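You operate a simulated robot arm through the tools that you are given. There is no shell and no other tool.

You are at the controls of a simulated robot arm. One attempt, no reset.

TASK
Melt the set coconut oil in the sun on the ledge.
Fine: open the tinted sash, stand the jar just outside till the oil runs, put it back, shut the sash; leave the other jars alone. Set down upright: coconut oil jar. Where these are worked on the way, their far stop is far enough and under half their travel is too little: tinted sash.

The check looks at the end state, three seconds after you hand in, the way a careful person would. Anything else that was tipped, shoved, dropped, spilled or broken makes it a failure.

THE ROBOT
A 7-joint arm with a four-finger gripper, fixed in place. Base frame: the origin is at the foot of the arm, x ahead of it, y to its left, z up; the work surface is at about z = 800. Units: mm, rad, N and s.
Its first joint turns from -1.204 to 3.002 rad. Payload 3.67 kg.
The tool frame sits at the grasp point between the pads (the TCP): z along the fingers, y along the line on which they close. The tips reach 28 mm beyond it. Largest opening 112 mm; the body of the gripper starts 73 mm behind the TCP.
Orientation is that of the tool frame in the base frame, as a unit quaternion [x, y, z, w]. With the fingers straight down and closing along the base's y, the tool's x points along the base's -x, its y along +y and its z along -z.

THE INTERFACE
- The arm moves only by the tool play_rows. Its argument "deltas" is a list of rows, each an object of numbers (a shift or turn left out is 0, a gripper value left out holds the last): "grip": the closure, from 0 (fully open) to 1 (shut); "dx", "dy", "dz": the shift along the tool's x, y, z in units of 500 mm (1.0 is 500 mm); "ax", "ay", "az": the turn, a rotation vector about the tool's x, y, z in units of 180 degrees (1.0 is 180 degrees). In form: [{"grip": .., "dx": .., "dy": .., "dz": .., "ax": .., "ay": .., "az": ..}, ...]. A call has 1 to 20 rows; each row is the pose to reach, as a shift and turn from the pose commanded when the call began, along the tool's axes at that moment. A call with a number of a shift or a turn outside -1 to 1 is refused whole. Rows are played at 5 a second. More than 50 mm and 0.15 rad between two rows, or a gripper value outside its range, and nothing of the call is played. A pose out of reach is approached as far as the arm can. The call stops where the force on the tool passes 40 N (or 10 N more than at its start, if that is more) or the arm is blocked; 0.2 s more then pass. Each finger halts on what it meets, pressing with about 29 N; the grip force reading is that of the motor and also rises with nothing between the fingers. The clock runs only during rows and for 0.2 s after the last one: add rows that repeat a pose to give the fingers time. The reply holds the time, the measured pose of the TCP, the force on the tool along the base axes, the opening and the grip force, in the units named above and with some noise, with the torque about the TCP (base axes, N m) and any sound that the robot's microphone picked up.
- Cameras (640 x 400 px; columns grow to the right, rows downward): "scene" is fixed at [218.6, 499, 1574.7]; the picture's right is [-0.11, 0.99, 0.00], its down [0.20, 0.02, -0.98] and it looks along [-0.97, -0.10, -0.20] (base axes); focal length 214 px, centre (320, 200). "wrist" rides on the gripper at [60, -18, -104] in the tool frame; the picture's right is [0.29, 0.96, 0.00], its down [-0.80, 0.24, -0.55] and it looks along [-0.53, 0.16, 0.83] (tool axes); focal length 234 px, centre (320, 200). There is no depth. A picture from a camera that has moved, and an enlarged one, comes with that camera's place and axes in the base frame and with its lens. The place of the scene camera against the robot may be out by one fixed shift of up to 12 mm in any direction.
- camera(camera): a new picture of that camera. The clock stands still meanwhile.
- move_column(by): slides the trunk up (or, below 0, down) by that many mm; the arm rides with it, the base frame stays. It gives what a move gives, with no picture.
- enlarge(camera, box): a new picture of the part [left, top, right, bottom] of that camera's present view, enlarged. The clock stands still meanwhile.
- finish_job(): hands the job in; it is judged then, once.

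Nothing tells you positions but the pictures and the camera data. Unless the task says otherwise, let go and move clear before handing in.

The tools are called after "Call:" as name(argument=value, ...) on one line, values as JSON. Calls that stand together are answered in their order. play_rows: Moves the arm, as the interface text tells. Its arguments: {"type":"object","properties":{"deltas":{"type":"array"}},"required":["deltas"]} The other tools are called the same way: move_column (by) slides the trunk up or down; camera (camera) takes a picture; enlarge (camera, box) takes an enlarged picture of a part of a camera's view; finish_job () hands the job in.

At the start:

```text
t: 0.0
position: [536.4, 35.1, 1291.4]
ee_rot: [0.0, 1.0, -0.001, -0.001]
contact_force: [0.2, -0.3, 0.6]
wrist_torque: [-0.02, 0.01, 0.02]
grip_width: 112.0
finger_force: 0.1
trunk travel left (down, up): [-650.0, 190.0]
```

scene: 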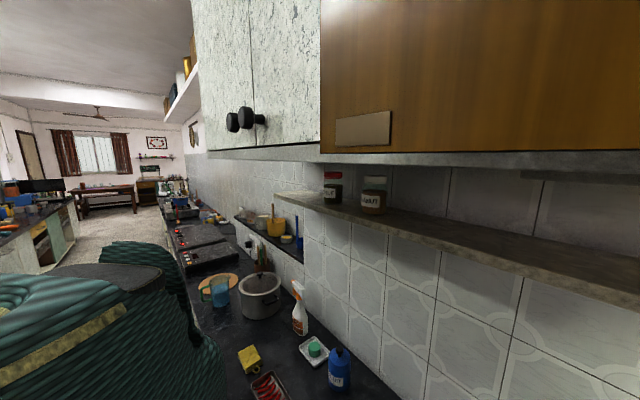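
wrist: 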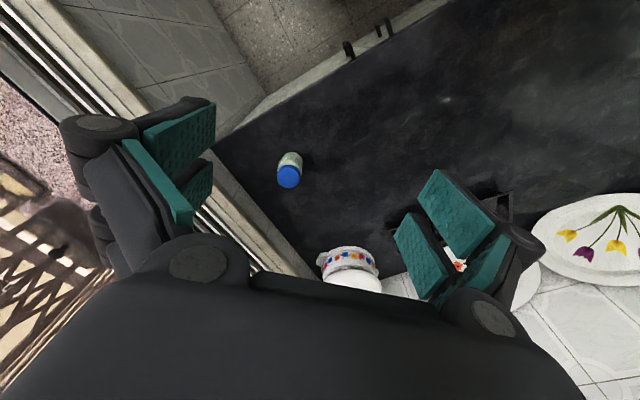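

I see a counter under the wrist camera with a window track to one side, and the scene camera looks back along a kitchen wall with a shelf and jars. I'll look closer at both views before moving anything.

Call:
enlarge(camera="scene", box=[280, 120, 480, 245])

Call:
enlarge(camera="scene", box=[180, 240, 400, 400])

Call:
enlarge(camera="wrist", box=[200, 100, 440, 300])

Call:
enlarge(camera="wrist", box=[0, 0, 320, 200])

```text
3.20 times, centred on (380, 182) of scene
camera zoom: at [218.6, 499.0, 1574.7], right [-0.11, 0.99, 0.0], down [0.2, 0.02, -0.98], along [-0.97, -0.1, -0.2], focal length 686 px, centre (128, 256)
```

zoom: 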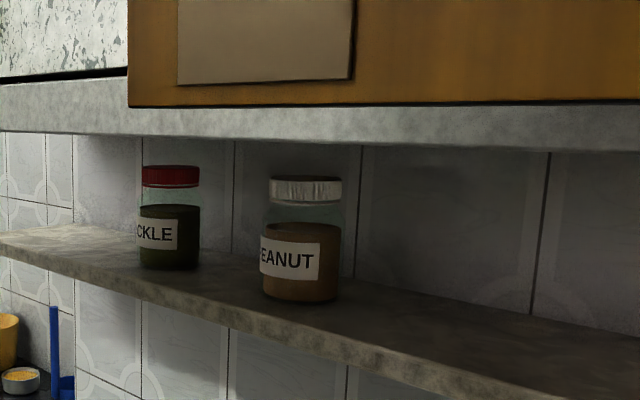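

```text
2.50 times, centred on (290, 320) of scene
camera zoom: at [218.6, 499.0, 1574.7], right [-0.11, 0.99, 0.0], down [0.2, 0.02, -0.98], along [-0.97, -0.1, -0.2], focal length 536 px, centre (395, -100)
```

zoom: 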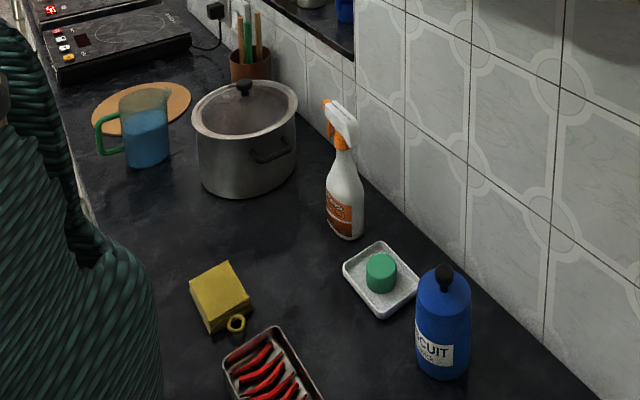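

```text
2.00 times, centred on (320, 200) of wrist
camera zoom: at [477.2, 18.6, 1396.6], right [-0.29, 0.96, 0.0], down [0.8, 0.24, 0.55], along [0.53, 0.16, -0.83], focal length 468 px, centre (320, 200)
```

zoom: 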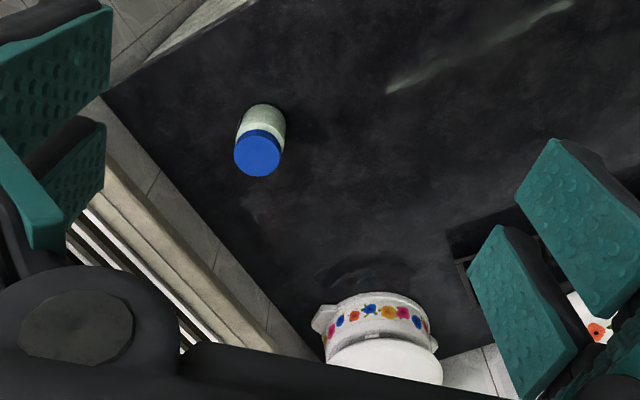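

```text
2.00 times, centred on (160, 100) of wrist
camera zoom: at [477.2, 18.6, 1396.6], right [-0.29, 0.96, 0.0], down [0.8, 0.24, 0.55], along [0.53, 0.16, -0.83], focal length 468 px, centre (640, 400)
```

zoom: 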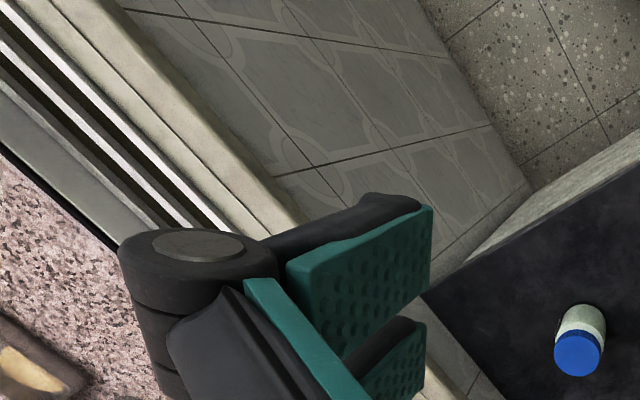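

The blue-lidded jar sits near (750, 25), and the window tracks run diagonally on the right-front side with a pink ledge beyond them. I'll turn the wrist toward the window to see it properly.

Call:
play_rows(deltas=[{"az": 0.045}, {"az": 0.09}, {"az": 0.135}, {"az": 0.18}, {"az": 0.225}, {"az": 0.27}, {"az": 0.315}, {"az": 0.35}])

Call:
camera(camera="wrist")

```text
t: 1.8
position: [536.7, 34.8, 1292.2]
ee_rot: [0.523, 0.853, -0.001, 0.0]
contact_force: [-0.2, 0.5, -0.6]
wrist_torque: [-0.02, 0.0, 0.02]
grip_width: 112.1
finger_force: 0.1
trunk travel left (down, up): [-650.0, 190.0]
```

```text
taken
camera wrist: at [494.1, 81.8, 1397.0], right [0.72, 0.69, 0.0], down [0.57, -0.6, 0.55], along [0.38, -0.4, -0.83], focal length 234 px, centre (320, 200)
```

wrist: 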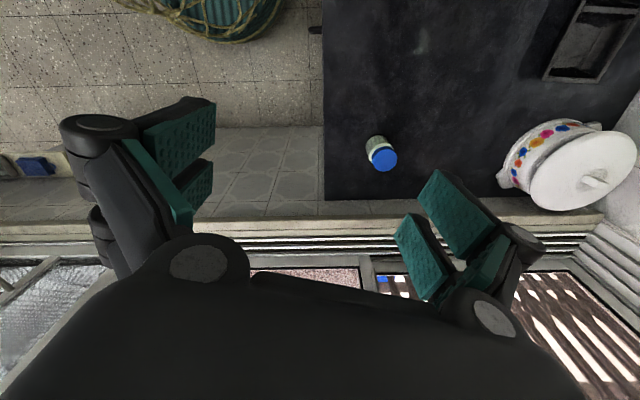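

The jar stands on the counter just inside the sill, and the tracks and sunlit area lie beyond. I'll tilt the tool upward to see the sash itself.

Call:
play_rows(deltas=[{"ax": -0.0134, "ay": -0.0443}, {"ax": -0.0268, "ay": -0.0886}, {"ax": -0.0402, "ay": -0.133}, {"ax": -0.0536, "ay": -0.1773}, {"ax": -0.067, "ay": -0.2217}, {"ax": -0.0803, "ay": -0.266}])

Call:
camera(camera="wrist")

Call:
camera(camera="scene")

```text
t: 3.2
position: [536.3, 37.3, 1292.1]
ee_rot: [0.473, 0.773, -0.108, 0.409]
contact_force: [-0.3, 0.3, 1.0]
wrist_torque: [-0.01, -0.02, 0.0]
grip_width: 111.7
finger_force: 0.1
trunk travel left (down, up): [-650.0, 190.0]
```

```text
taken
camera wrist: at [453.8, 124.7, 1311.2], right [0.72, 0.69, 0.0], down [0.07, -0.08, 0.99], along [0.69, -0.72, -0.11], focal length 234 px, centre (320, 200)
```

wrist: 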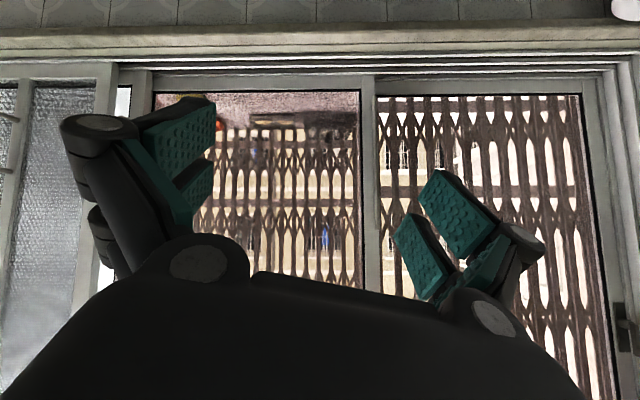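

```text
taken
```

scene: 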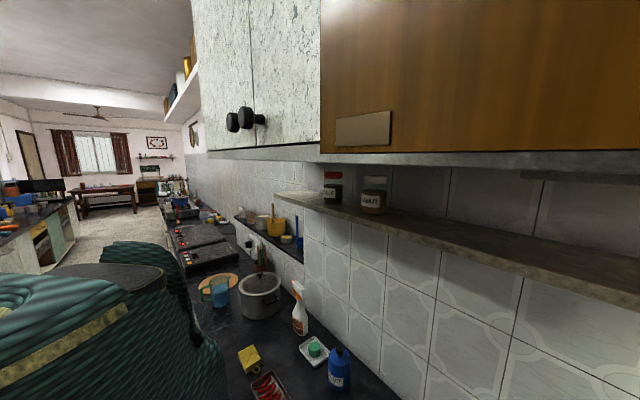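

I see a sliding window with several panes and a grille beyond it, upside down in the picture. I'll enlarge to find the tinted sash and its handle.

Call:
enlarge(camera="wrist", box=[340, 0, 640, 200])

Call:
enlarge(camera="wrist", box=[0, 0, 380, 240])

Call:
enlarge(camera="wrist", box=[500, 200, 640, 400])

```text
2.00 times, centred on (490, 100) of wrist
camera zoom: at [453.8, 124.7, 1311.2], right [0.72, 0.69, 0.0], down [0.07, -0.08, 0.99], along [0.69, -0.72, -0.11], focal length 468 px, centre (-20, 400)
```

zoom: 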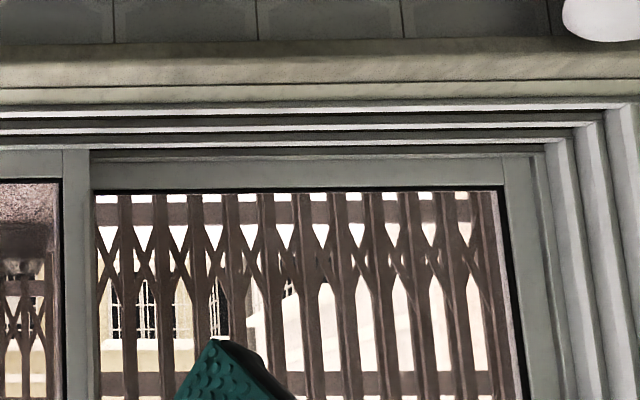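

```text
1.67 times, centred on (190, 120) of wrist
camera zoom: at [453.8, 124.7, 1311.2], right [0.72, 0.69, 0.0], down [0.07, -0.08, 0.99], along [0.69, -0.72, -0.11], focal length 390 px, centre (537, 333)
```

zoom: 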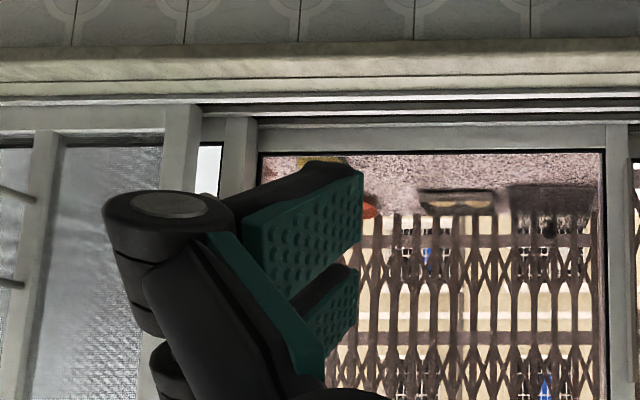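

```text
2.00 times, centred on (570, 300) of wrist
camera zoom: at [453.8, 124.7, 1311.2], right [0.72, 0.69, 0.0], down [0.07, -0.08, 0.99], along [0.69, -0.72, -0.11], focal length 468 px, centre (-180, 0)
```

zoom: 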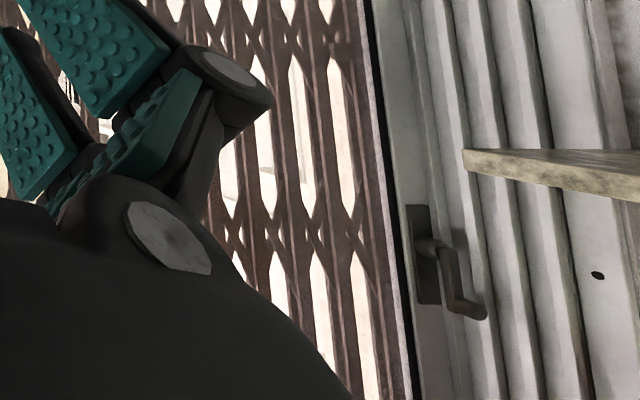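

The window on this side has an ordinary lever-handled frame and the other wall holds a brown panel above a shelf with jars, so I'm not sure yet which is the tinted sash. I'll swing the view round to the far wall before deciding.

Call:
play_rows(deltas=[{"dx": 0.0417, "dy": 0.0067, "dz": -0.0454, "ax": -0.0317, "ay": 0.0095, "az": -0.0277}, {"dx": 0.0834, "dy": 0.0134, "dz": -0.0908, "ax": -0.0633, "ay": 0.019, "az": -0.0553}, {"dx": 0.1252, "dy": 0.02, "dz": -0.1362, "ax": -0.095, "ay": 0.0284, "az": -0.083}, {"dx": 0.1669, "dy": 0.0268, "dz": -0.1817, "ax": -0.1267, "ay": 0.0379, "az": -0.1107}, {"dx": 0.2086, "dy": 0.0335, "dz": -0.2271, "ax": -0.1583, "ay": 0.0474, "az": -0.1383}, {"dx": 0.2503, "dy": 0.04, "dz": -0.2725, "ax": -0.19, "ay": 0.0569, "az": -0.166}, {"dx": 0.292, "dy": 0.0468, "dz": -0.3179, "ax": -0.2217, "ay": 0.0663, "az": -0.1937}, {"dx": 0.3337, "dy": 0.0535, "dz": -0.3633, "ax": -0.2533, "ay": 0.0758, "az": -0.2213}, {"dx": 0.3755, "dy": 0.06, "dz": -0.4088, "ax": -0.285, "ay": 0.0853, "az": -0.249}, {"dx": 0.4172, "dy": 0.0669, "dz": -0.4542, "ax": -0.3167, "ay": 0.0948, "az": -0.2767}, {"dx": 0.4589, "dy": 0.0736, "dz": -0.4996, "ax": -0.3483, "ay": 0.1042, "az": -0.3043}, {"dx": 0.5006, "dy": 0.0803, "dz": -0.545, "ax": -0.38, "ay": 0.1137, "az": -0.332}])

Call:
camera(camera="wrist")

Call:
camera(camera="scene")

```text
t: 5.8
position: [370.3, 369.1, 1292.5]
ee_rot: [-0.237, 0.874, 0.224, 0.359]
contact_force: [-0.3, 0.3, -0.4]
wrist_torque: [0.01, -0.02, -0.01]
grip_width: 112.0
finger_force: 0.1
trunk travel left (down, up): [-650.0, 190.0]
```

```text
taken
camera wrist: at [288.1, 283.0, 1311.0], right [-0.73, 0.68, 0.0], down [0.07, 0.08, 0.99], along [0.68, 0.73, -0.11], focal length 234 px, centre (320, 200)
```

wrist: 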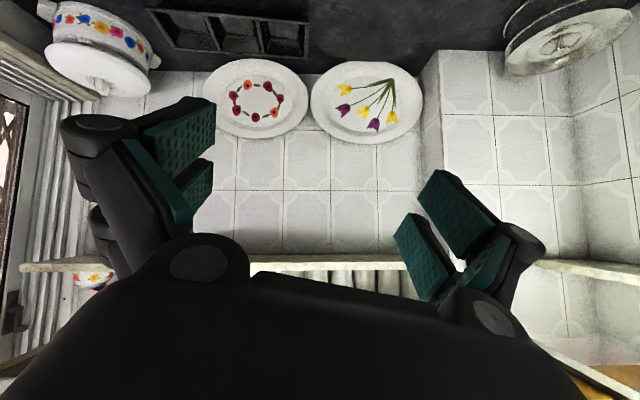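

```text
taken
```

scene: 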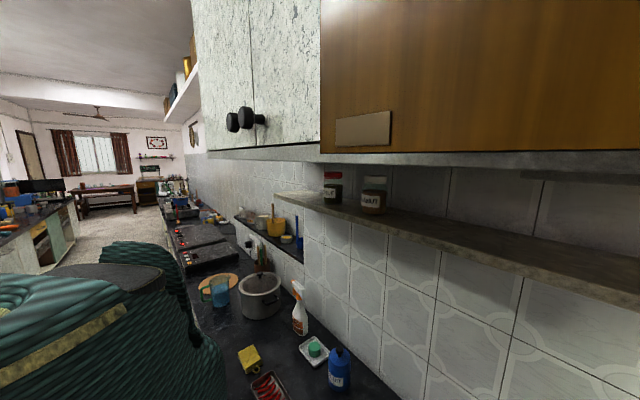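

Now I see the end wall with plates and shelves. I'll continue turning toward the wall that carries the jar shelf and brown panel.

Call:
play_rows(deltas=[{"ax": -0.0306, "ay": 0.0092, "az": -0.0268}, {"ax": -0.0613, "ay": 0.0184, "az": -0.0535}, {"ax": -0.0919, "ay": 0.0275, "az": -0.0803}, {"ax": -0.1225, "ay": 0.0367, "az": -0.107}, {"ax": -0.1531, "ay": 0.0458, "az": -0.1338}, {"ax": -0.1838, "ay": 0.055, "az": -0.1605}])

Call:
camera(camera="wrist")

Call:
camera(camera="scene")

```text
t: 7.2
position: [372.6, 366.6, 1292.3]
ee_rot: [-0.552, 0.717, 0.345, 0.247]
contact_force: [1.0, -0.8, -0.3]
wrist_torque: [0.05, 0.05, 0.06]
grip_width: 112.1
finger_force: 0.0
trunk travel left (down, up): [-650.0, 190.0]
```

```text
taken
camera wrist: at [377.0, 249.1, 1310.7], right [-1.0, -0.03, 0.0], down [0.0, 0.11, 0.99], along [-0.03, 0.99, -0.11], focal length 234 px, centre (320, 200)
```

wrist: 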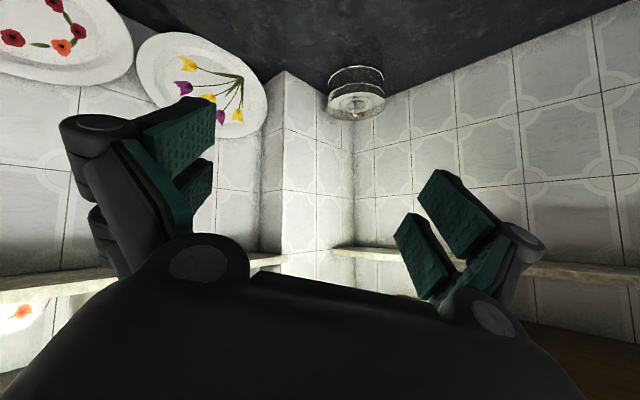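

```text
taken
```

scene: 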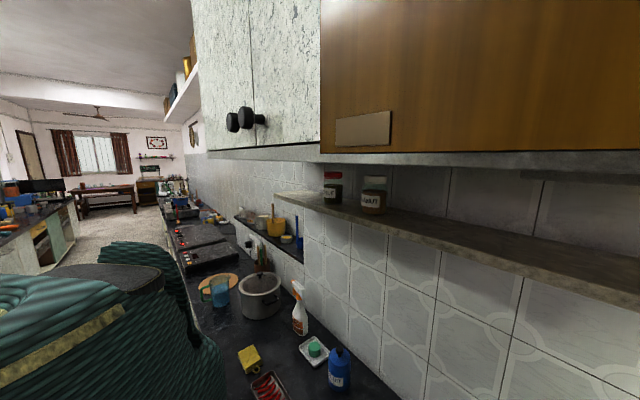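

The shelf sits above the camera here. I'll raise the trunk and finish the turn toward the jar wall so I can read every jar and check the brown panel.

Call:
move_column(by=190)

Call:
play_rows(deltas=[{"ax": -0.0306, "ay": 0.0092, "az": -0.0268}, {"ax": -0.0613, "ay": 0.0184, "az": -0.0535}, {"ax": -0.0919, "ay": 0.0275, "az": -0.0803}, {"ax": -0.1225, "ay": 0.0367, "az": -0.107}, {"ax": -0.1531, "ay": 0.0458, "az": -0.1338}, {"ax": -0.1838, "ay": 0.055, "az": -0.1605}])

Call:
camera(camera="wrist")

Call:
camera(camera="scene")

```text
t: 9.3
position: [370.4, 368.0, 1481.5]
ee_rot: [-0.552, 0.718, 0.344, 0.247]
contact_force: [1.6, 0.3, 0.2]
wrist_torque: [-0.04, 0.02, 0.0]
grip_width: 112.0
finger_force: 0.0
trunk travel left (down, up): [-840.0, 0.0]
```

```text
t: 10.7
position: [331.7, 344.5, 1500.0]
ee_rot: [0.774, -0.473, -0.409, -0.102]
contact_force: [1.6, -0.6, -5.5]
wrist_torque: [0.27, 0.42, 0.1]
grip_width: 111.8
finger_force: 0.1
out of reach, approached as far as the arm can: row 5, 6
trunk travel left (down, up): [-840.0, 0.0]
```

```text
taken
camera wrist: at [415.1, 260.3, 1519.6], right [-0.72, -0.7, 0.01], down [-0.07, 0.09, 0.99], along [-0.69, 0.71, -0.11], focal length 234 px, centre (320, 200)
```

wrist: 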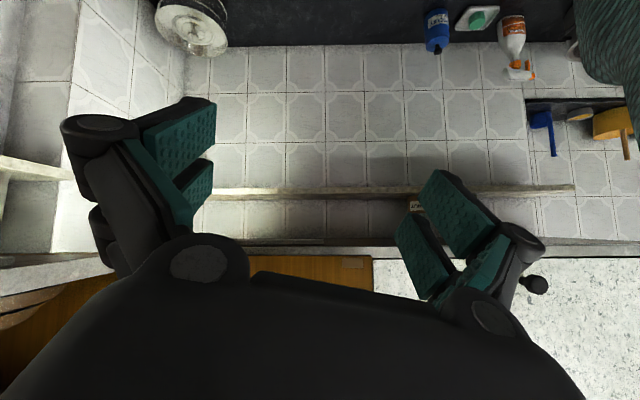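

```text
taken
```

scene: 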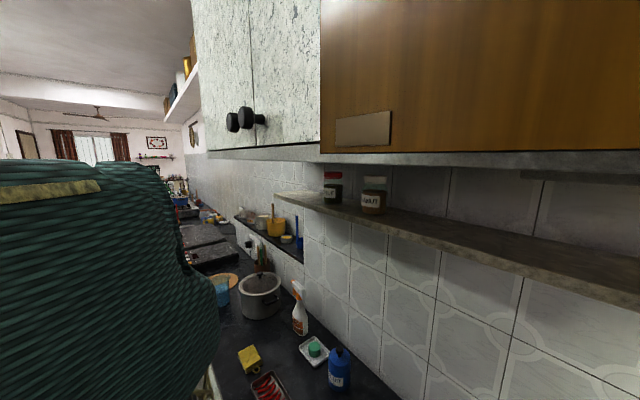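

That wall is just an ordinary cupboard with the pickle and peanut jars on the shelf, so the tinted sash must be in the sliding window on the other side. I'll swing back there at this height for a better view.

Call:
play_rows(deltas=[{"ax": 0.0334, "ay": -0.01, "az": 0.0292}, {"ax": 0.0668, "ay": -0.02, "az": 0.0584}, {"ax": 0.1002, "ay": -0.03, "az": 0.0875}, {"ax": 0.1336, "ay": -0.04, "az": 0.1167}, {"ax": 0.167, "ay": -0.05, "az": 0.1459}, {"ax": 0.2005, "ay": -0.06, "az": 0.1751}, {"ax": 0.2339, "ay": -0.07, "az": 0.2043}, {"ax": 0.2673, "ay": -0.08, "az": 0.2335}, {"ax": 0.3007, "ay": -0.09, "az": 0.2626}, {"ax": 0.3341, "ay": -0.1, "az": 0.2918}, {"ax": 0.3675, "ay": -0.11, "az": 0.321}])

Call:
camera(camera="wrist")

```text
t: 13.1
position: [326.5, 347.1, 1500.6]
ee_rot: [-0.234, 0.874, 0.222, 0.362]
contact_force: [0.1, -0.1, -0.2]
wrist_torque: [-0.04, -0.01, -0.08]
grip_width: 111.7
finger_force: 0.0
trunk travel left (down, up): [-840.0, 0.0]
```

```text
taken
camera wrist: at [245.1, 261.3, 1518.5], right [-0.73, 0.68, 0.0], down [0.07, 0.08, 0.99], along [0.68, 0.72, -0.11], focal length 234 px, centre (320, 200)
```

wrist: 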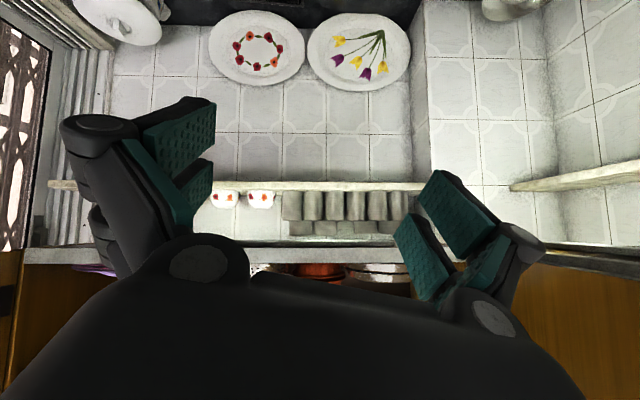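

Commanded pose tracks the actual one. I'll carry on round to the window, staying high.

Call:
play_rows(deltas=[{"dx": -0.0084, "dy": -0.0661, "dz": -0.0076, "ax": 0.0317, "ay": -0.0095, "az": 0.0277}, {"dx": -0.0169, "dy": -0.1323, "dz": -0.0152, "ax": 0.0633, "ay": -0.019, "az": 0.0553}, {"dx": -0.0253, "dy": -0.1984, "dz": -0.0228, "ax": 0.095, "ay": -0.0284, "az": 0.083}, {"dx": -0.0338, "dy": -0.2645, "dz": -0.0304, "ax": 0.1267, "ay": -0.0379, "az": 0.1107}, {"dx": -0.0422, "dy": -0.3307, "dz": -0.038, "ax": 0.1583, "ay": -0.0474, "az": 0.1383}, {"dx": -0.0507, "dy": -0.3968, "dz": -0.0456, "ax": 0.19, "ay": -0.0569, "az": 0.166}, {"dx": -0.0591, "dy": -0.4629, "dz": -0.0532, "ax": 0.2217, "ay": -0.0663, "az": 0.1937}, {"dx": -0.0676, "dy": -0.5291, "dz": -0.0608, "ax": 0.2533, "ay": -0.0758, "az": 0.2213}, {"dx": -0.076, "dy": -0.5952, "dz": -0.0684, "ax": 0.285, "ay": -0.0853, "az": 0.249}, {"dx": -0.0845, "dy": -0.6613, "dz": -0.076, "ax": 0.3167, "ay": -0.0948, "az": 0.2767}, {"dx": -0.093, "dy": -0.7275, "dz": -0.0836, "ax": 0.3483, "ay": -0.1042, "az": 0.3043}, {"dx": -0.1014, "dy": -0.7936, "dz": -0.0912, "ax": 0.38, "ay": -0.1137, "az": 0.332}])

Call:
camera(camera="wrist")

```text
t: 15.7
position: [566.1, 18.2, 1476.6]
ee_rot: [0.474, 0.773, -0.108, 0.408]
contact_force: [-0.6, 0.0, 0.3]
wrist_torque: [-0.01, 0.05, -0.03]
grip_width: 112.0
finger_force: 0.1
trunk travel left (down, up): [-840.0, 0.0]
```

```text
taken
camera wrist: at [483.2, 107.2, 1496.9], right [0.72, 0.69, 0.0], down [0.08, -0.08, 0.99], along [0.69, -0.72, -0.11], focal length 234 px, centre (320, 200)
```

wrist: 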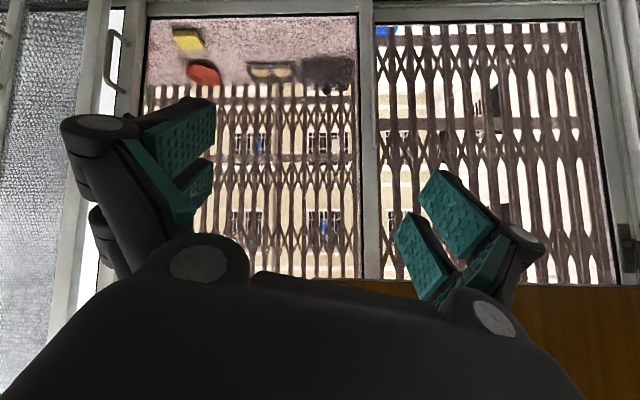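

I now see a bar handle on the left stile and a pink-tinted pane next to it. I'll zoom in on that.

Call:
enlarge(camera="wrist", box=[50, 0, 210, 100])

Call:
enlarge(camera="wrist", box=[130, 0, 390, 160])

Call:
enlarge(camera="wrist", box=[360, 0, 640, 175])

```text
4.00 times, centred on (130, 50) of wrist
camera zoom: at [483.2, 107.2, 1496.9], right [0.72, 0.69, 0.0], down [0.08, -0.08, 0.99], along [0.69, -0.72, -0.11], focal length 937 px, centre (1080, 800)
```

zoom: 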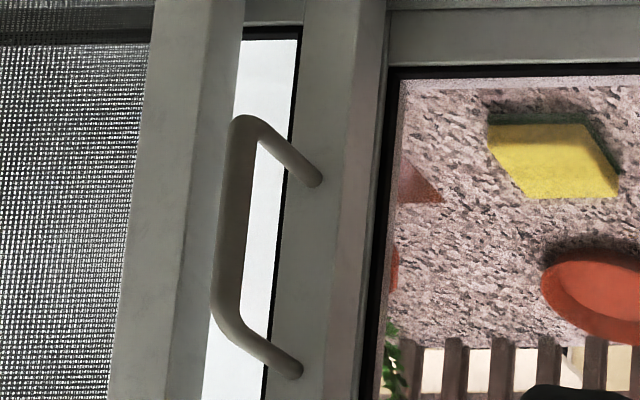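

```text
2.46 times, centred on (260, 80) of wrist
camera zoom: at [483.2, 107.2, 1496.9], right [0.72, 0.69, 0.0], down [0.08, -0.08, 0.99], along [0.69, -0.72, -0.11], focal length 576 px, centre (468, 495)
```

zoom: 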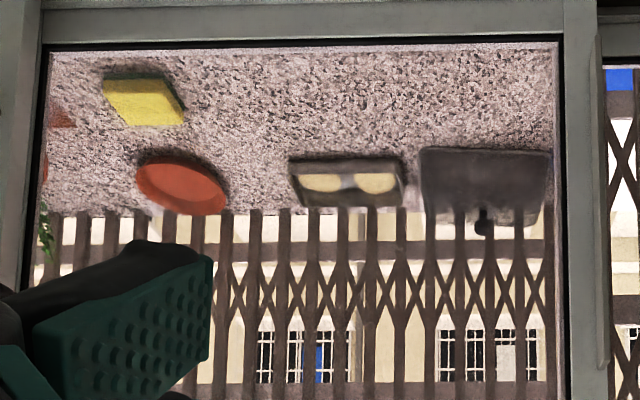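

```text
2.29 times, centred on (500, 88) of wrist
camera zoom: at [483.2, 107.2, 1496.9], right [0.72, 0.69, 0.0], down [0.08, -0.08, 0.99], along [0.69, -0.72, -0.11], focal length 535 px, centre (-91, 457)
```

zoom: 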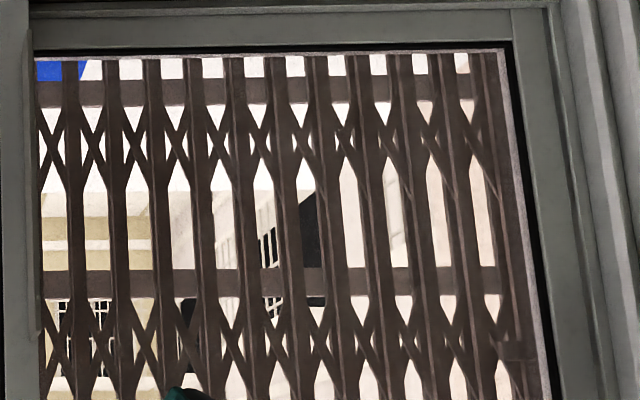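

The handle is on the stile between the mesh screen and the tinted pane. I'll yaw the camera toward it and tilt up a bit to see which sash it belongs to.

Call:
play_rows(deltas=[{"ax": 0.0306, "ay": -0.0092, "az": 0.0268}, {"ax": 0.0613, "ay": -0.0184, "az": 0.0535}, {"ax": 0.0919, "ay": -0.0275, "az": 0.0803}, {"ax": 0.1225, "ay": -0.0367, "az": 0.107}])

Call:
play_rows(deltas=[{"ax": -0.0134, "ay": -0.0443}, {"ax": -0.0268, "ay": -0.0886}, {"ax": -0.0402, "ay": -0.133}])

Call:
camera(camera="wrist")

```text
t: 16.7
position: [565.5, 20.3, 1479.1]
ee_rot: [0.658, 0.624, -0.211, 0.366]
contact_force: [0.1, 0.0, 0.6]
wrist_torque: [-0.04, -0.01, 0.0]
grip_width: 111.9
finger_force: 0.1
trunk travel left (down, up): [-840.0, 0.0]
```

```text
t: 17.5
position: [565.0, 20.7, 1478.4]
ee_rot: [0.575, 0.546, -0.302, 0.529]
contact_force: [0.1, -0.4, -0.2]
wrist_torque: [0.02, 0.02, 0.0]
grip_width: 111.9
finger_force: 0.0
trunk travel left (down, up): [-840.0, 0.0]
```

```text
taken
camera wrist: at [536.9, 136.1, 1445.8], right [0.97, 0.24, 0.0], down [-0.08, 0.31, 0.95], along [0.23, -0.92, 0.32], focal length 234 px, centre (320, 200)
```

wrist: 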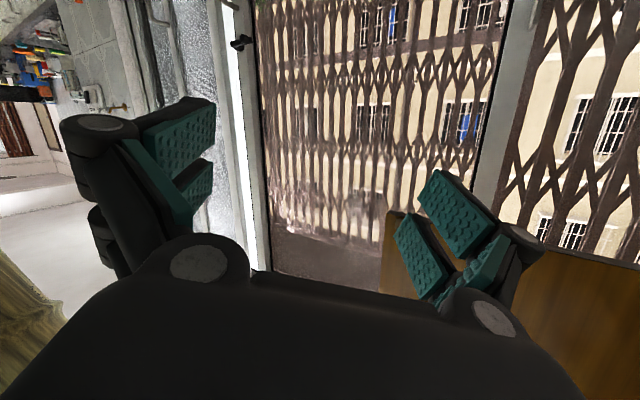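

The middle pane is visibly darker than the right one, so it is the tinted one. I'll zoom on the latch-like thing and then look down along the stile and sill.

Call:
enlarge(camera="wrist", box=[160, 0, 320, 100])

Call:
play_rows(deltas=[{"ax": 0.0134, "ay": 0.0443}, {"ax": 0.0268, "ay": 0.0886}, {"ax": 0.0402, "ay": 0.133}, {"ax": 0.0536, "ay": 0.1773}, {"ax": 0.067, "ay": 0.2217}])

Call:
camera(camera="wrist")

```text
4.00 times, centred on (240, 50) of wrist
camera zoom: at [536.9, 136.1, 1445.8], right [0.97, 0.24, 0.0], down [-0.08, 0.31, 0.95], along [0.23, -0.92, 0.32], focal length 937 px, centre (640, 800)
```

zoom: 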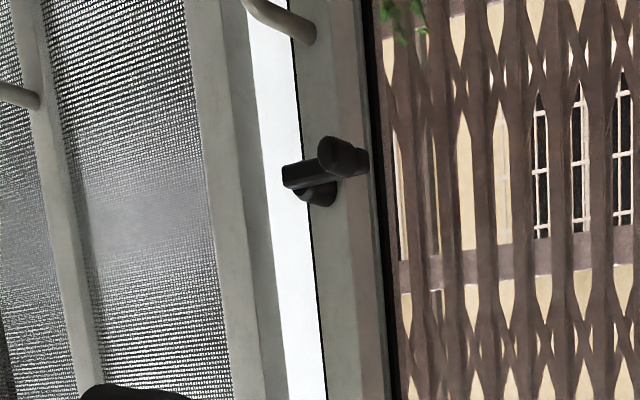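

```text
t: 18.7
position: [565.1, 17.5, 1476.7]
ee_rot: [0.695, 0.66, -0.141, 0.247]
contact_force: [-0.2, -0.4, -0.4]
wrist_torque: [0.01, 0.02, -0.04]
grip_width: 112.2
finger_force: 0.0
trunk travel left (down, up): [-840.0, 0.0]
```

```text
taken
camera wrist: at [539.6, 125.3, 1531.4], right [0.97, 0.24, 0.0], down [0.09, -0.38, 0.92], along [0.22, -0.89, -0.4], focal length 234 px, centre (320, 200)
```

wrist: 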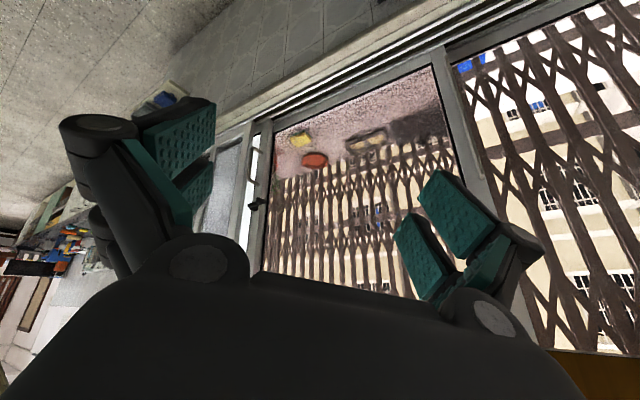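

A black catch sits on the same stile above the bar handle. I'll zoom on it and on the whole stile region.

Call:
enlarge(camera="wrist", box=[200, 110, 320, 230])

Call:
enlarge(camera="wrist", box=[240, 40, 480, 190])

```text
3.33 times, centred on (260, 170) of wrist
camera zoom: at [539.6, 125.3, 1531.4], right [0.97, 0.24, 0.0], down [0.09, -0.38, 0.92], along [0.22, -0.89, -0.4], focal length 781 px, centre (520, 300)
```

zoom: 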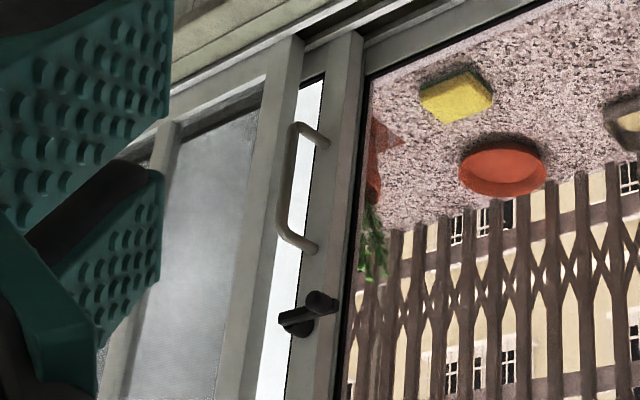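

```text
2.67 times, centred on (360, 115) of wrist
camera zoom: at [539.6, 125.3, 1531.4], right [0.97, 0.24, 0.0], down [0.09, -0.38, 0.92], along [0.22, -0.89, -0.4], focal length 624 px, centre (213, 427)
```

zoom: 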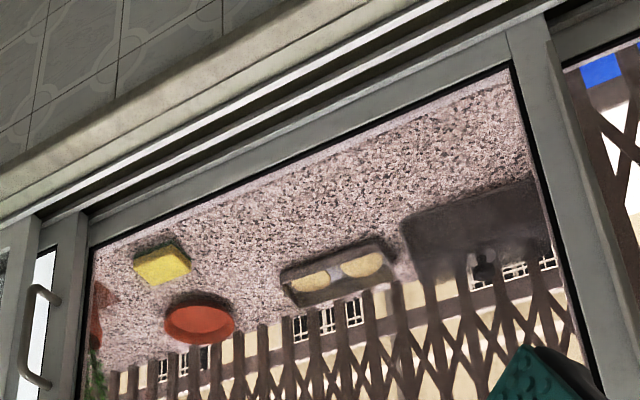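

The tinted sash is the middle one. Its left stile carries a bar handle around (500, -590, 1060–1180) with a black catch above it. I'll bring the camera closer to study the catch and the handle.

Call:
play_rows(deltas=[{"dx": -0.0462, "dy": -0.0313, "dz": 0.0724, "ax": -0.003, "ay": -0.0098}, {"dx": -0.0923, "dy": -0.0626, "dz": 0.1448, "ax": -0.006, "ay": -0.0197}, {"dx": -0.1385, "dy": -0.0939, "dz": 0.2173, "ax": -0.0089, "ay": -0.0295}, {"dx": -0.1846, "dy": -0.1252, "dz": 0.2897, "ax": -0.0119, "ay": -0.0394}, {"dx": -0.2308, "dy": -0.1564, "dz": 0.3621, "ax": -0.0149, "ay": -0.0492}, {"dx": -0.2769, "dy": -0.1877, "dz": 0.4345, "ax": -0.0179, "ay": -0.0591}, {"dx": -0.3231, "dy": -0.219, "dz": 0.507, "ax": -0.0208, "ay": -0.0689}, {"dx": -0.3692, "dy": -0.2503, "dz": 0.5794, "ax": -0.0238, "ay": -0.0788}, {"dx": -0.4154, "dy": -0.2816, "dz": 0.6518, "ax": -0.0268, "ay": -0.0886}])

Call:
camera(camera="wrist")

```text
t: 20.7
position: [485.7, -327.8, 1295.5]
ee_rot: [0.658, 0.624, -0.21, 0.364]
contact_force: [0.5, -0.4, -0.7]
wrist_torque: [-0.02, 0.06, -0.04]
grip_width: 111.8
finger_force: 0.0
out of reach, approached as far as the arm can: row 8, 9
trunk travel left (down, up): [-840.0, 0.0]
```

```text
taken
camera wrist: at [457.5, -208.8, 1314.9], right [0.97, 0.24, 0.0], down [0.03, -0.11, 0.99], along [0.24, -0.97, -0.11], focal length 234 px, centre (320, 200)
```

wrist: 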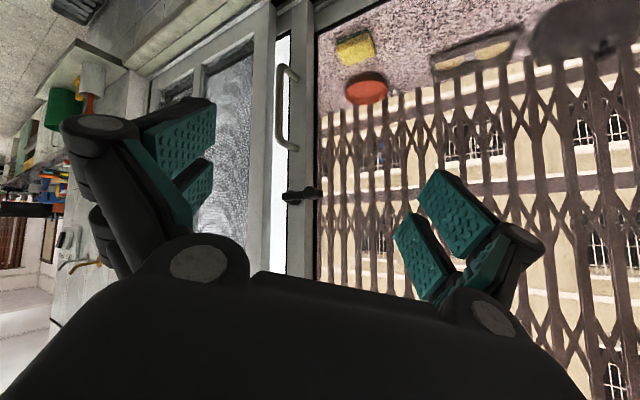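

Call:
enlarge(camera="wrist", box=[250, 140, 370, 215])

Call:
enlarge(camera="wrist", box=[220, 0, 380, 100])

Call:
enlarge(camera="wrist", box=[310, 0, 640, 206])

```text
5.33 times, centred on (310, 178) of wrist
camera zoom: at [457.5, -208.8, 1314.9], right [0.97, 0.24, 0.0], down [0.03, -0.11, 0.99], along [0.24, -0.97, -0.11], focal length 1249 px, centre (373, 320)
```

zoom: 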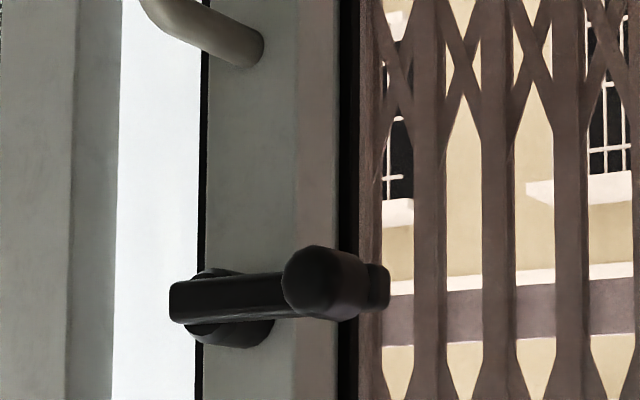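

```text
4.00 times, centred on (300, 50) of wrist
camera zoom: at [457.5, -208.8, 1314.9], right [0.97, 0.24, 0.0], down [0.03, -0.11, 0.99], along [0.24, -0.97, -0.11], focal length 937 px, centre (400, 800)
```

zoom: 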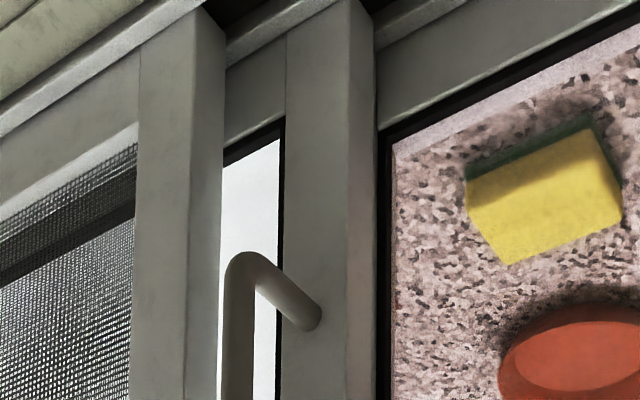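

```text
1.94 times, centred on (475, 103) of wrist
camera zoom: at [457.5, -208.8, 1314.9], right [0.97, 0.24, 0.0], down [0.03, -0.11, 0.99], along [0.24, -0.97, -0.11], focal length 454 px, centre (19, 388)
```

zoom: 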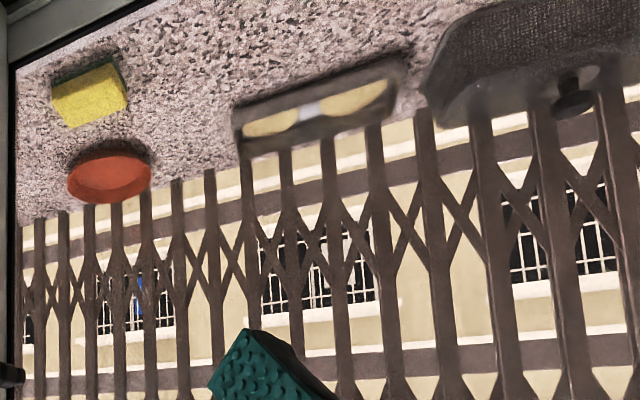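

The bar handle and lever seem to sit on a nearer, white-paned sash, and the tinted pane may belong to the sash behind it. I need to see the tinted sash's right stile, so I'll shift the camera that way and look square on.

Call:
play_rows(deltas=[{"dx": 0.0525, "dy": 0.0685, "dz": -0.0364, "ax": -0.0152, "ay": 0.0045, "az": -0.0134}, {"dx": 0.105, "dy": 0.137, "dz": -0.0728, "ax": -0.0305, "ay": 0.009, "az": -0.0269}, {"dx": 0.1576, "dy": 0.2055, "dz": -0.1091, "ax": -0.0457, "ay": 0.0136, "az": -0.0403}, {"dx": 0.2101, "dy": 0.274, "dz": -0.1455, "ax": -0.0609, "ay": 0.0181, "az": -0.0538}, {"dx": 0.2626, "dy": 0.3425, "dz": -0.1819, "ax": -0.0761, "ay": 0.0226, "az": -0.0672}, {"dx": 0.3151, "dy": 0.411, "dz": -0.2183, "ax": -0.0914, "ay": 0.0271, "az": -0.0806}, {"dx": 0.3677, "dy": 0.4795, "dz": -0.2546, "ax": -0.1066, "ay": 0.0317, "az": -0.0941}, {"dx": 0.4202, "dy": 0.548, "dz": -0.291, "ax": -0.1218, "ay": 0.0362, "az": -0.1075}])

Call:
camera(camera="wrist")

Call:
enlarge(camera="wrist", box=[240, 0, 480, 150])

Call:
enlarge(camera="wrist", box=[0, 0, 240, 150])

```text
t: 22.5
position: [753.6, -58.4, 1295.1]
ee_rot: [0.472, 0.773, -0.109, 0.409]
contact_force: [0.8, 0.7, 0.3]
wrist_torque: [-0.03, -0.01, -0.05]
grip_width: 112.0
finger_force: 0.0
trunk travel left (down, up): [-840.0, 0.0]
```

```text
taken
camera wrist: at [669.8, 29.4, 1314.1], right [0.72, 0.69, 0.0], down [0.08, -0.08, 0.99], along [0.69, -0.72, -0.11], focal length 234 px, centre (320, 200)
```

wrist: 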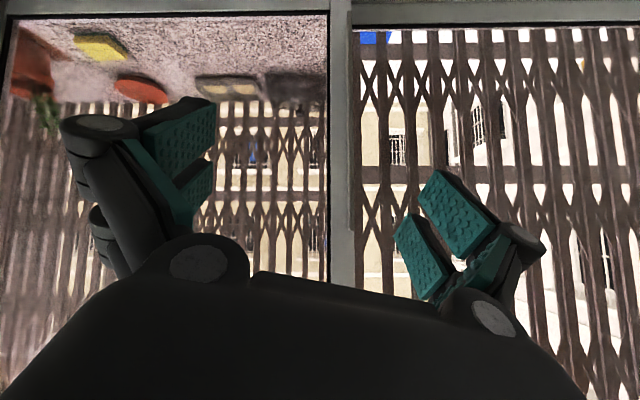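

```text
2.67 times, centred on (360, 75) of wrist
camera zoom: at [669.8, 29.4, 1314.1], right [0.72, 0.69, 0.0], down [0.08, -0.08, 0.99], along [0.69, -0.72, -0.11], focal length 624 px, centre (213, 533)
```

zoom: 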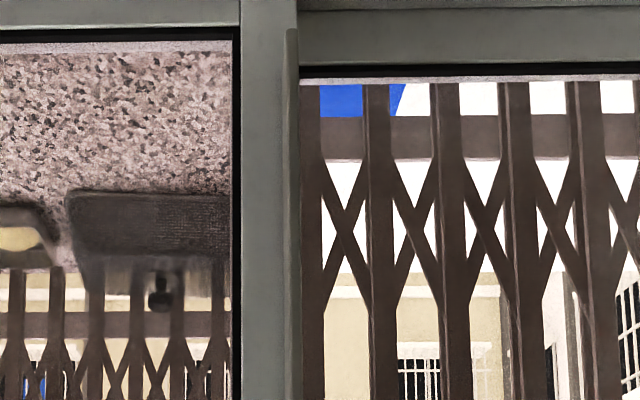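

```text
2.67 times, centred on (120, 75) of wrist
camera zoom: at [669.8, 29.4, 1314.1], right [0.72, 0.69, 0.0], down [0.08, -0.08, 0.99], along [0.69, -0.72, -0.11], focal length 624 px, centre (853, 533)
```

zoom: 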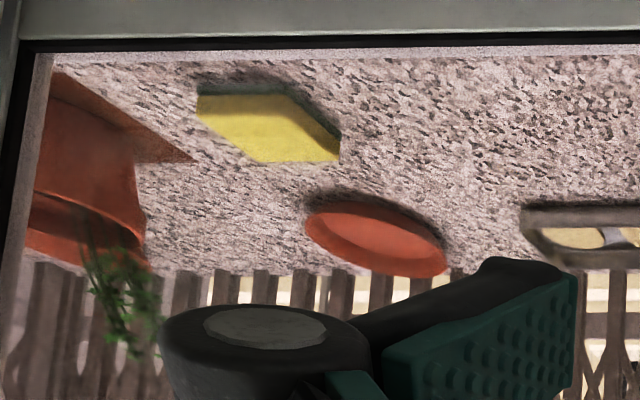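

The tinted pane belongs to the sash one track behind the white-paned one, with only a thin strip on its right stile. I'll step back and look further left to understand how all the sashes are stacked.

Call:
play_rows(deltas=[{"dx": -0.0255, "dy": -0.0726, "dz": -0.0514, "ax": 0.0292, "ay": -0.0087, "az": 0.0255}, {"dx": -0.051, "dy": -0.1452, "dz": -0.1027, "ax": 0.0583, "ay": -0.0175, "az": 0.0509}, {"dx": -0.0765, "dy": -0.2178, "dz": -0.1541, "ax": 0.0875, "ay": -0.0262, "az": 0.0764}, {"dx": -0.1019, "dy": -0.2904, "dz": -0.2055, "ax": 0.1167, "ay": -0.0349, "az": 0.1019}, {"dx": -0.1274, "dy": -0.363, "dz": -0.2569, "ax": 0.1459, "ay": -0.0436, "az": 0.1274}, {"dx": -0.1529, "dy": -0.4356, "dz": -0.3082, "ax": 0.175, "ay": -0.0524, "az": 0.1528}, {"dx": -0.1784, "dy": -0.5082, "dz": -0.3596, "ax": 0.2042, "ay": -0.0611, "az": 0.1783}])

Call:
camera(camera="wrist")

Call:
enlarge(camera="wrist", box=[200, 0, 440, 150])

```text
t: 24.1
position: [465.7, -153.4, 1421.9]
ee_rot: [0.756, 0.5, -0.27, 0.324]
contact_force: [-0.5, 0.2, 0.7]
wrist_torque: [0.03, -0.04, 0.03]
grip_width: 112.1
finger_force: 0.1
trunk travel left (down, up): [-840.0, 0.0]
```

```text
taken
camera wrist: at [479.1, -32.7, 1441.3], right [0.99, -0.11, 0.0], down [-0.01, -0.11, 0.99], along [-0.11, -0.99, -0.11], focal length 234 px, centre (320, 200)
```

wrist: 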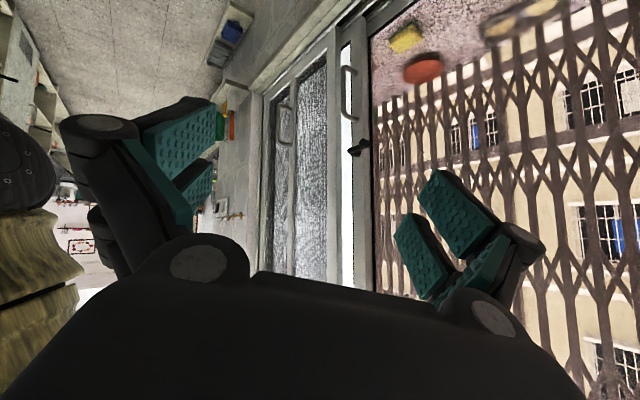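

```text
2.67 times, centred on (320, 75) of wrist
camera zoom: at [479.1, -32.7, 1441.3], right [0.99, -0.11, 0.0], down [-0.01, -0.11, 0.99], along [-0.11, -0.99, -0.11], focal length 624 px, centre (320, 533)
```

zoom: 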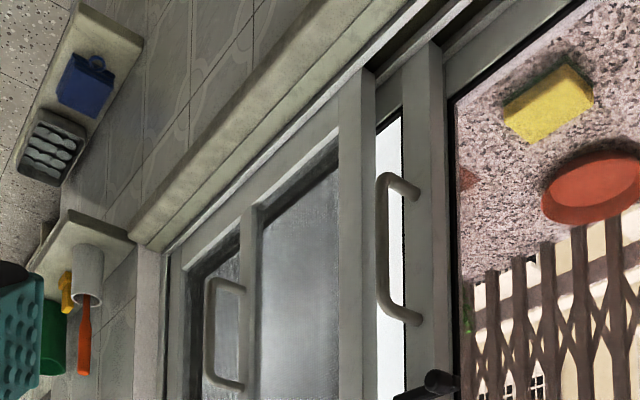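

The window has three glass sashes in staggered tracks: frosted on the left with the bar handle, tinted in the middle, clear on the right. There's also a mesh screen in front at the left. The tinted one seems to have a long vertical strip on its right stile, so I'll go closer to that.

Call:
play_rows(deltas=[{"dx": 0.0492, "dy": 0.059, "dz": 0.0309, "ax": -0.033, "ay": 0.0099, "az": -0.029}, {"dx": 0.0984, "dy": 0.1179, "dz": 0.0619, "ax": -0.0661, "ay": 0.0199, "az": -0.0581}, {"dx": 0.1476, "dy": 0.1769, "dz": 0.0928, "ax": -0.0991, "ay": 0.0298, "az": -0.0871}, {"dx": 0.1968, "dy": 0.2358, "dz": 0.1237, "ax": -0.1322, "ay": 0.0397, "az": -0.1161}, {"dx": 0.246, "dy": 0.2948, "dz": 0.1546, "ax": -0.1652, "ay": 0.0496, "az": -0.1451}, {"dx": 0.2952, "dy": 0.3537, "dz": 0.1856, "ax": -0.1982, "ay": 0.0596, "az": -0.1742}, {"dx": 0.3444, "dy": 0.4127, "dz": 0.2165, "ax": -0.2313, "ay": 0.0695, "az": -0.2032}, {"dx": 0.3936, "dy": 0.4716, "dz": 0.2474, "ax": -0.2643, "ay": 0.0794, "az": -0.2322}])

Call:
camera(camera="wrist")

Call:
enlarge(camera="wrist", box=[240, 0, 480, 150])

```text
t: 25.9
position: [749.6, -201.1, 1251.6]
ee_rot: [0.367, 0.829, -0.054, 0.417]
contact_force: [0.1, 0.7, -0.2]
wrist_torque: [-0.02, 0.02, 0.0]
grip_width: 111.8
finger_force: 0.0
trunk travel left (down, up): [-840.0, 0.0]
```

```text
taken
camera wrist: at [647.3, -137.3, 1270.8], right [0.52, 0.86, 0.0], down [0.1, -0.06, 0.99], along [0.85, -0.51, -0.12], focal length 234 px, centre (320, 200)
```

wrist: 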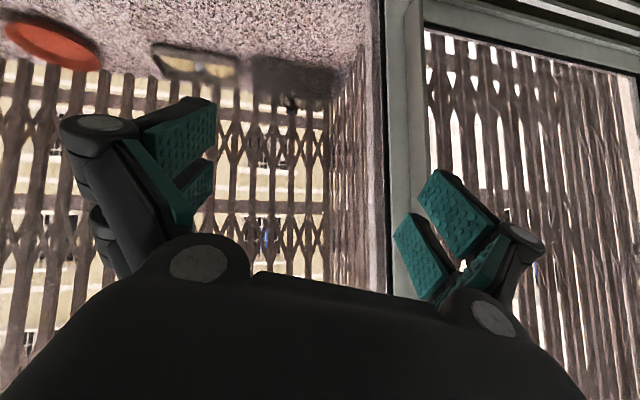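

```text
2.67 times, centred on (360, 75) of wrist
camera zoom: at [647.3, -137.3, 1270.8], right [0.52, 0.86, 0.0], down [0.1, -0.06, 0.99], along [0.85, -0.51, -0.12], focal length 624 px, centre (213, 533)
```

zoom: 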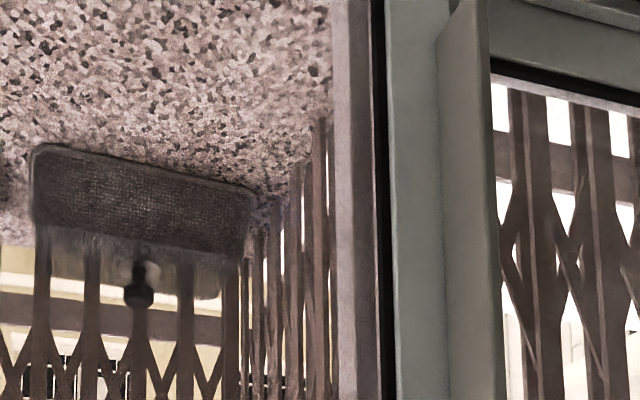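

The tinted sash has a pull fin on its right stile, roughly 8 mm thick and standing about 28 mm proud, from z≈970 to 1320. It must slide left behind the frosted one. Before working it, I'll look at the blue-lidded jar up close to confirm it is the coconut oil.

Call:
play_rows(deltas=[{"dx": 0.0529, "dy": -0.0015, "dz": -0.0015, "ax": -0.0329, "ay": 0.0098, "az": -0.029}, {"dx": 0.1058, "dy": -0.0031, "dz": -0.003, "ax": -0.0659, "ay": 0.0195, "az": -0.058}, {"dx": 0.1587, "dy": -0.0046, "dz": -0.0045, "ax": -0.0988, "ay": 0.0293, "az": -0.0871}, {"dx": 0.2116, "dy": -0.0061, "dz": -0.006, "ax": -0.1318, "ay": 0.039, "az": -0.1161}, {"dx": 0.2644, "dy": -0.0077, "dz": -0.0074, "ax": -0.1647, "ay": 0.0488, "az": -0.1451}, {"dx": 0.3173, "dy": -0.0092, "dz": -0.0089, "ax": -0.1977, "ay": 0.0585, "az": -0.1741}, {"dx": 0.3702, "dy": -0.0107, "dz": -0.0104, "ax": -0.2306, "ay": 0.0683, "az": -0.2032}, {"dx": 0.4231, "dy": -0.0123, "dz": -0.0119, "ax": -0.2636, "ay": 0.078, "az": -0.2322}, {"dx": 0.476, "dy": -0.0138, "dz": -0.0134, "ax": -0.2965, "ay": 0.0878, "az": -0.2612}])

Call:
camera(camera="wrist")

```text
t: 27.9
position: [646.3, -70.2, 1077.7]
ee_rot: [-0.196, 0.886, 0.204, 0.369]
contact_force: [1.4, 0.5, 0.0]
wrist_torque: [0.03, -0.03, -0.02]
grip_width: 111.9
finger_force: 0.1
trunk travel left (down, up): [-840.0, 0.0]
```

```text
taken
camera wrist: at [558.3, -148.1, 1097.7], right [-0.66, 0.75, 0.0], down [0.08, 0.08, 0.99], along [0.74, 0.66, -0.11], focal length 234 px, centre (320, 200)
```

wrist: 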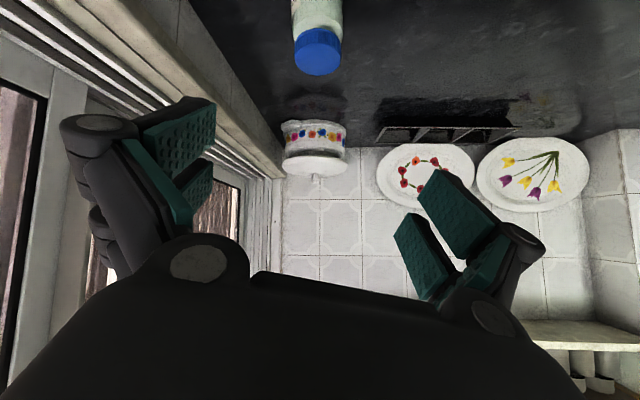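

Call:
enlarge(camera="wrist", box=[260, 0, 380, 80])

Call:
enlarge(camera="wrist", box=[240, 60, 480, 210])

```text
5.00 times, centred on (320, 40) of wrist
camera zoom: at [558.3, -148.1, 1097.7], right [-0.66, 0.75, 0.0], down [0.08, 0.08, 0.99], along [0.74, 0.66, -0.11], focal length 1171 px, centre (320, 1000)
```

zoom: 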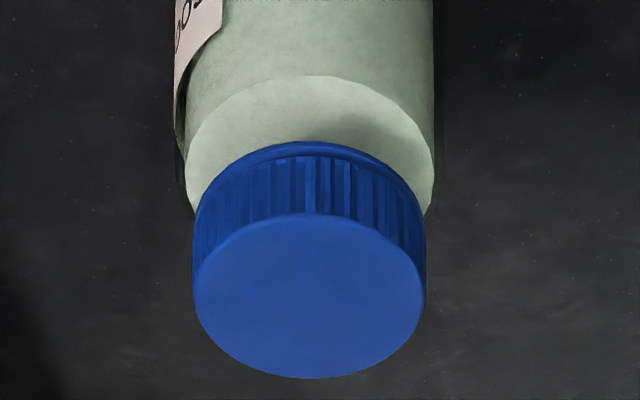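

```text
2.67 times, centred on (360, 135) of wrist
camera zoom: at [558.3, -148.1, 1097.7], right [-0.66, 0.75, 0.0], down [0.08, 0.08, 0.99], along [0.74, 0.66, -0.11], focal length 624 px, centre (213, 373)
```

zoom: 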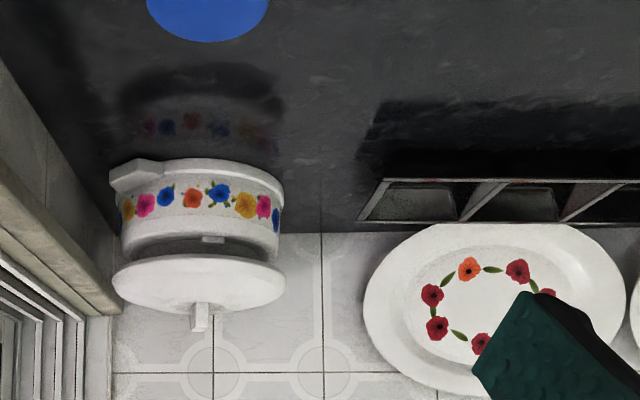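

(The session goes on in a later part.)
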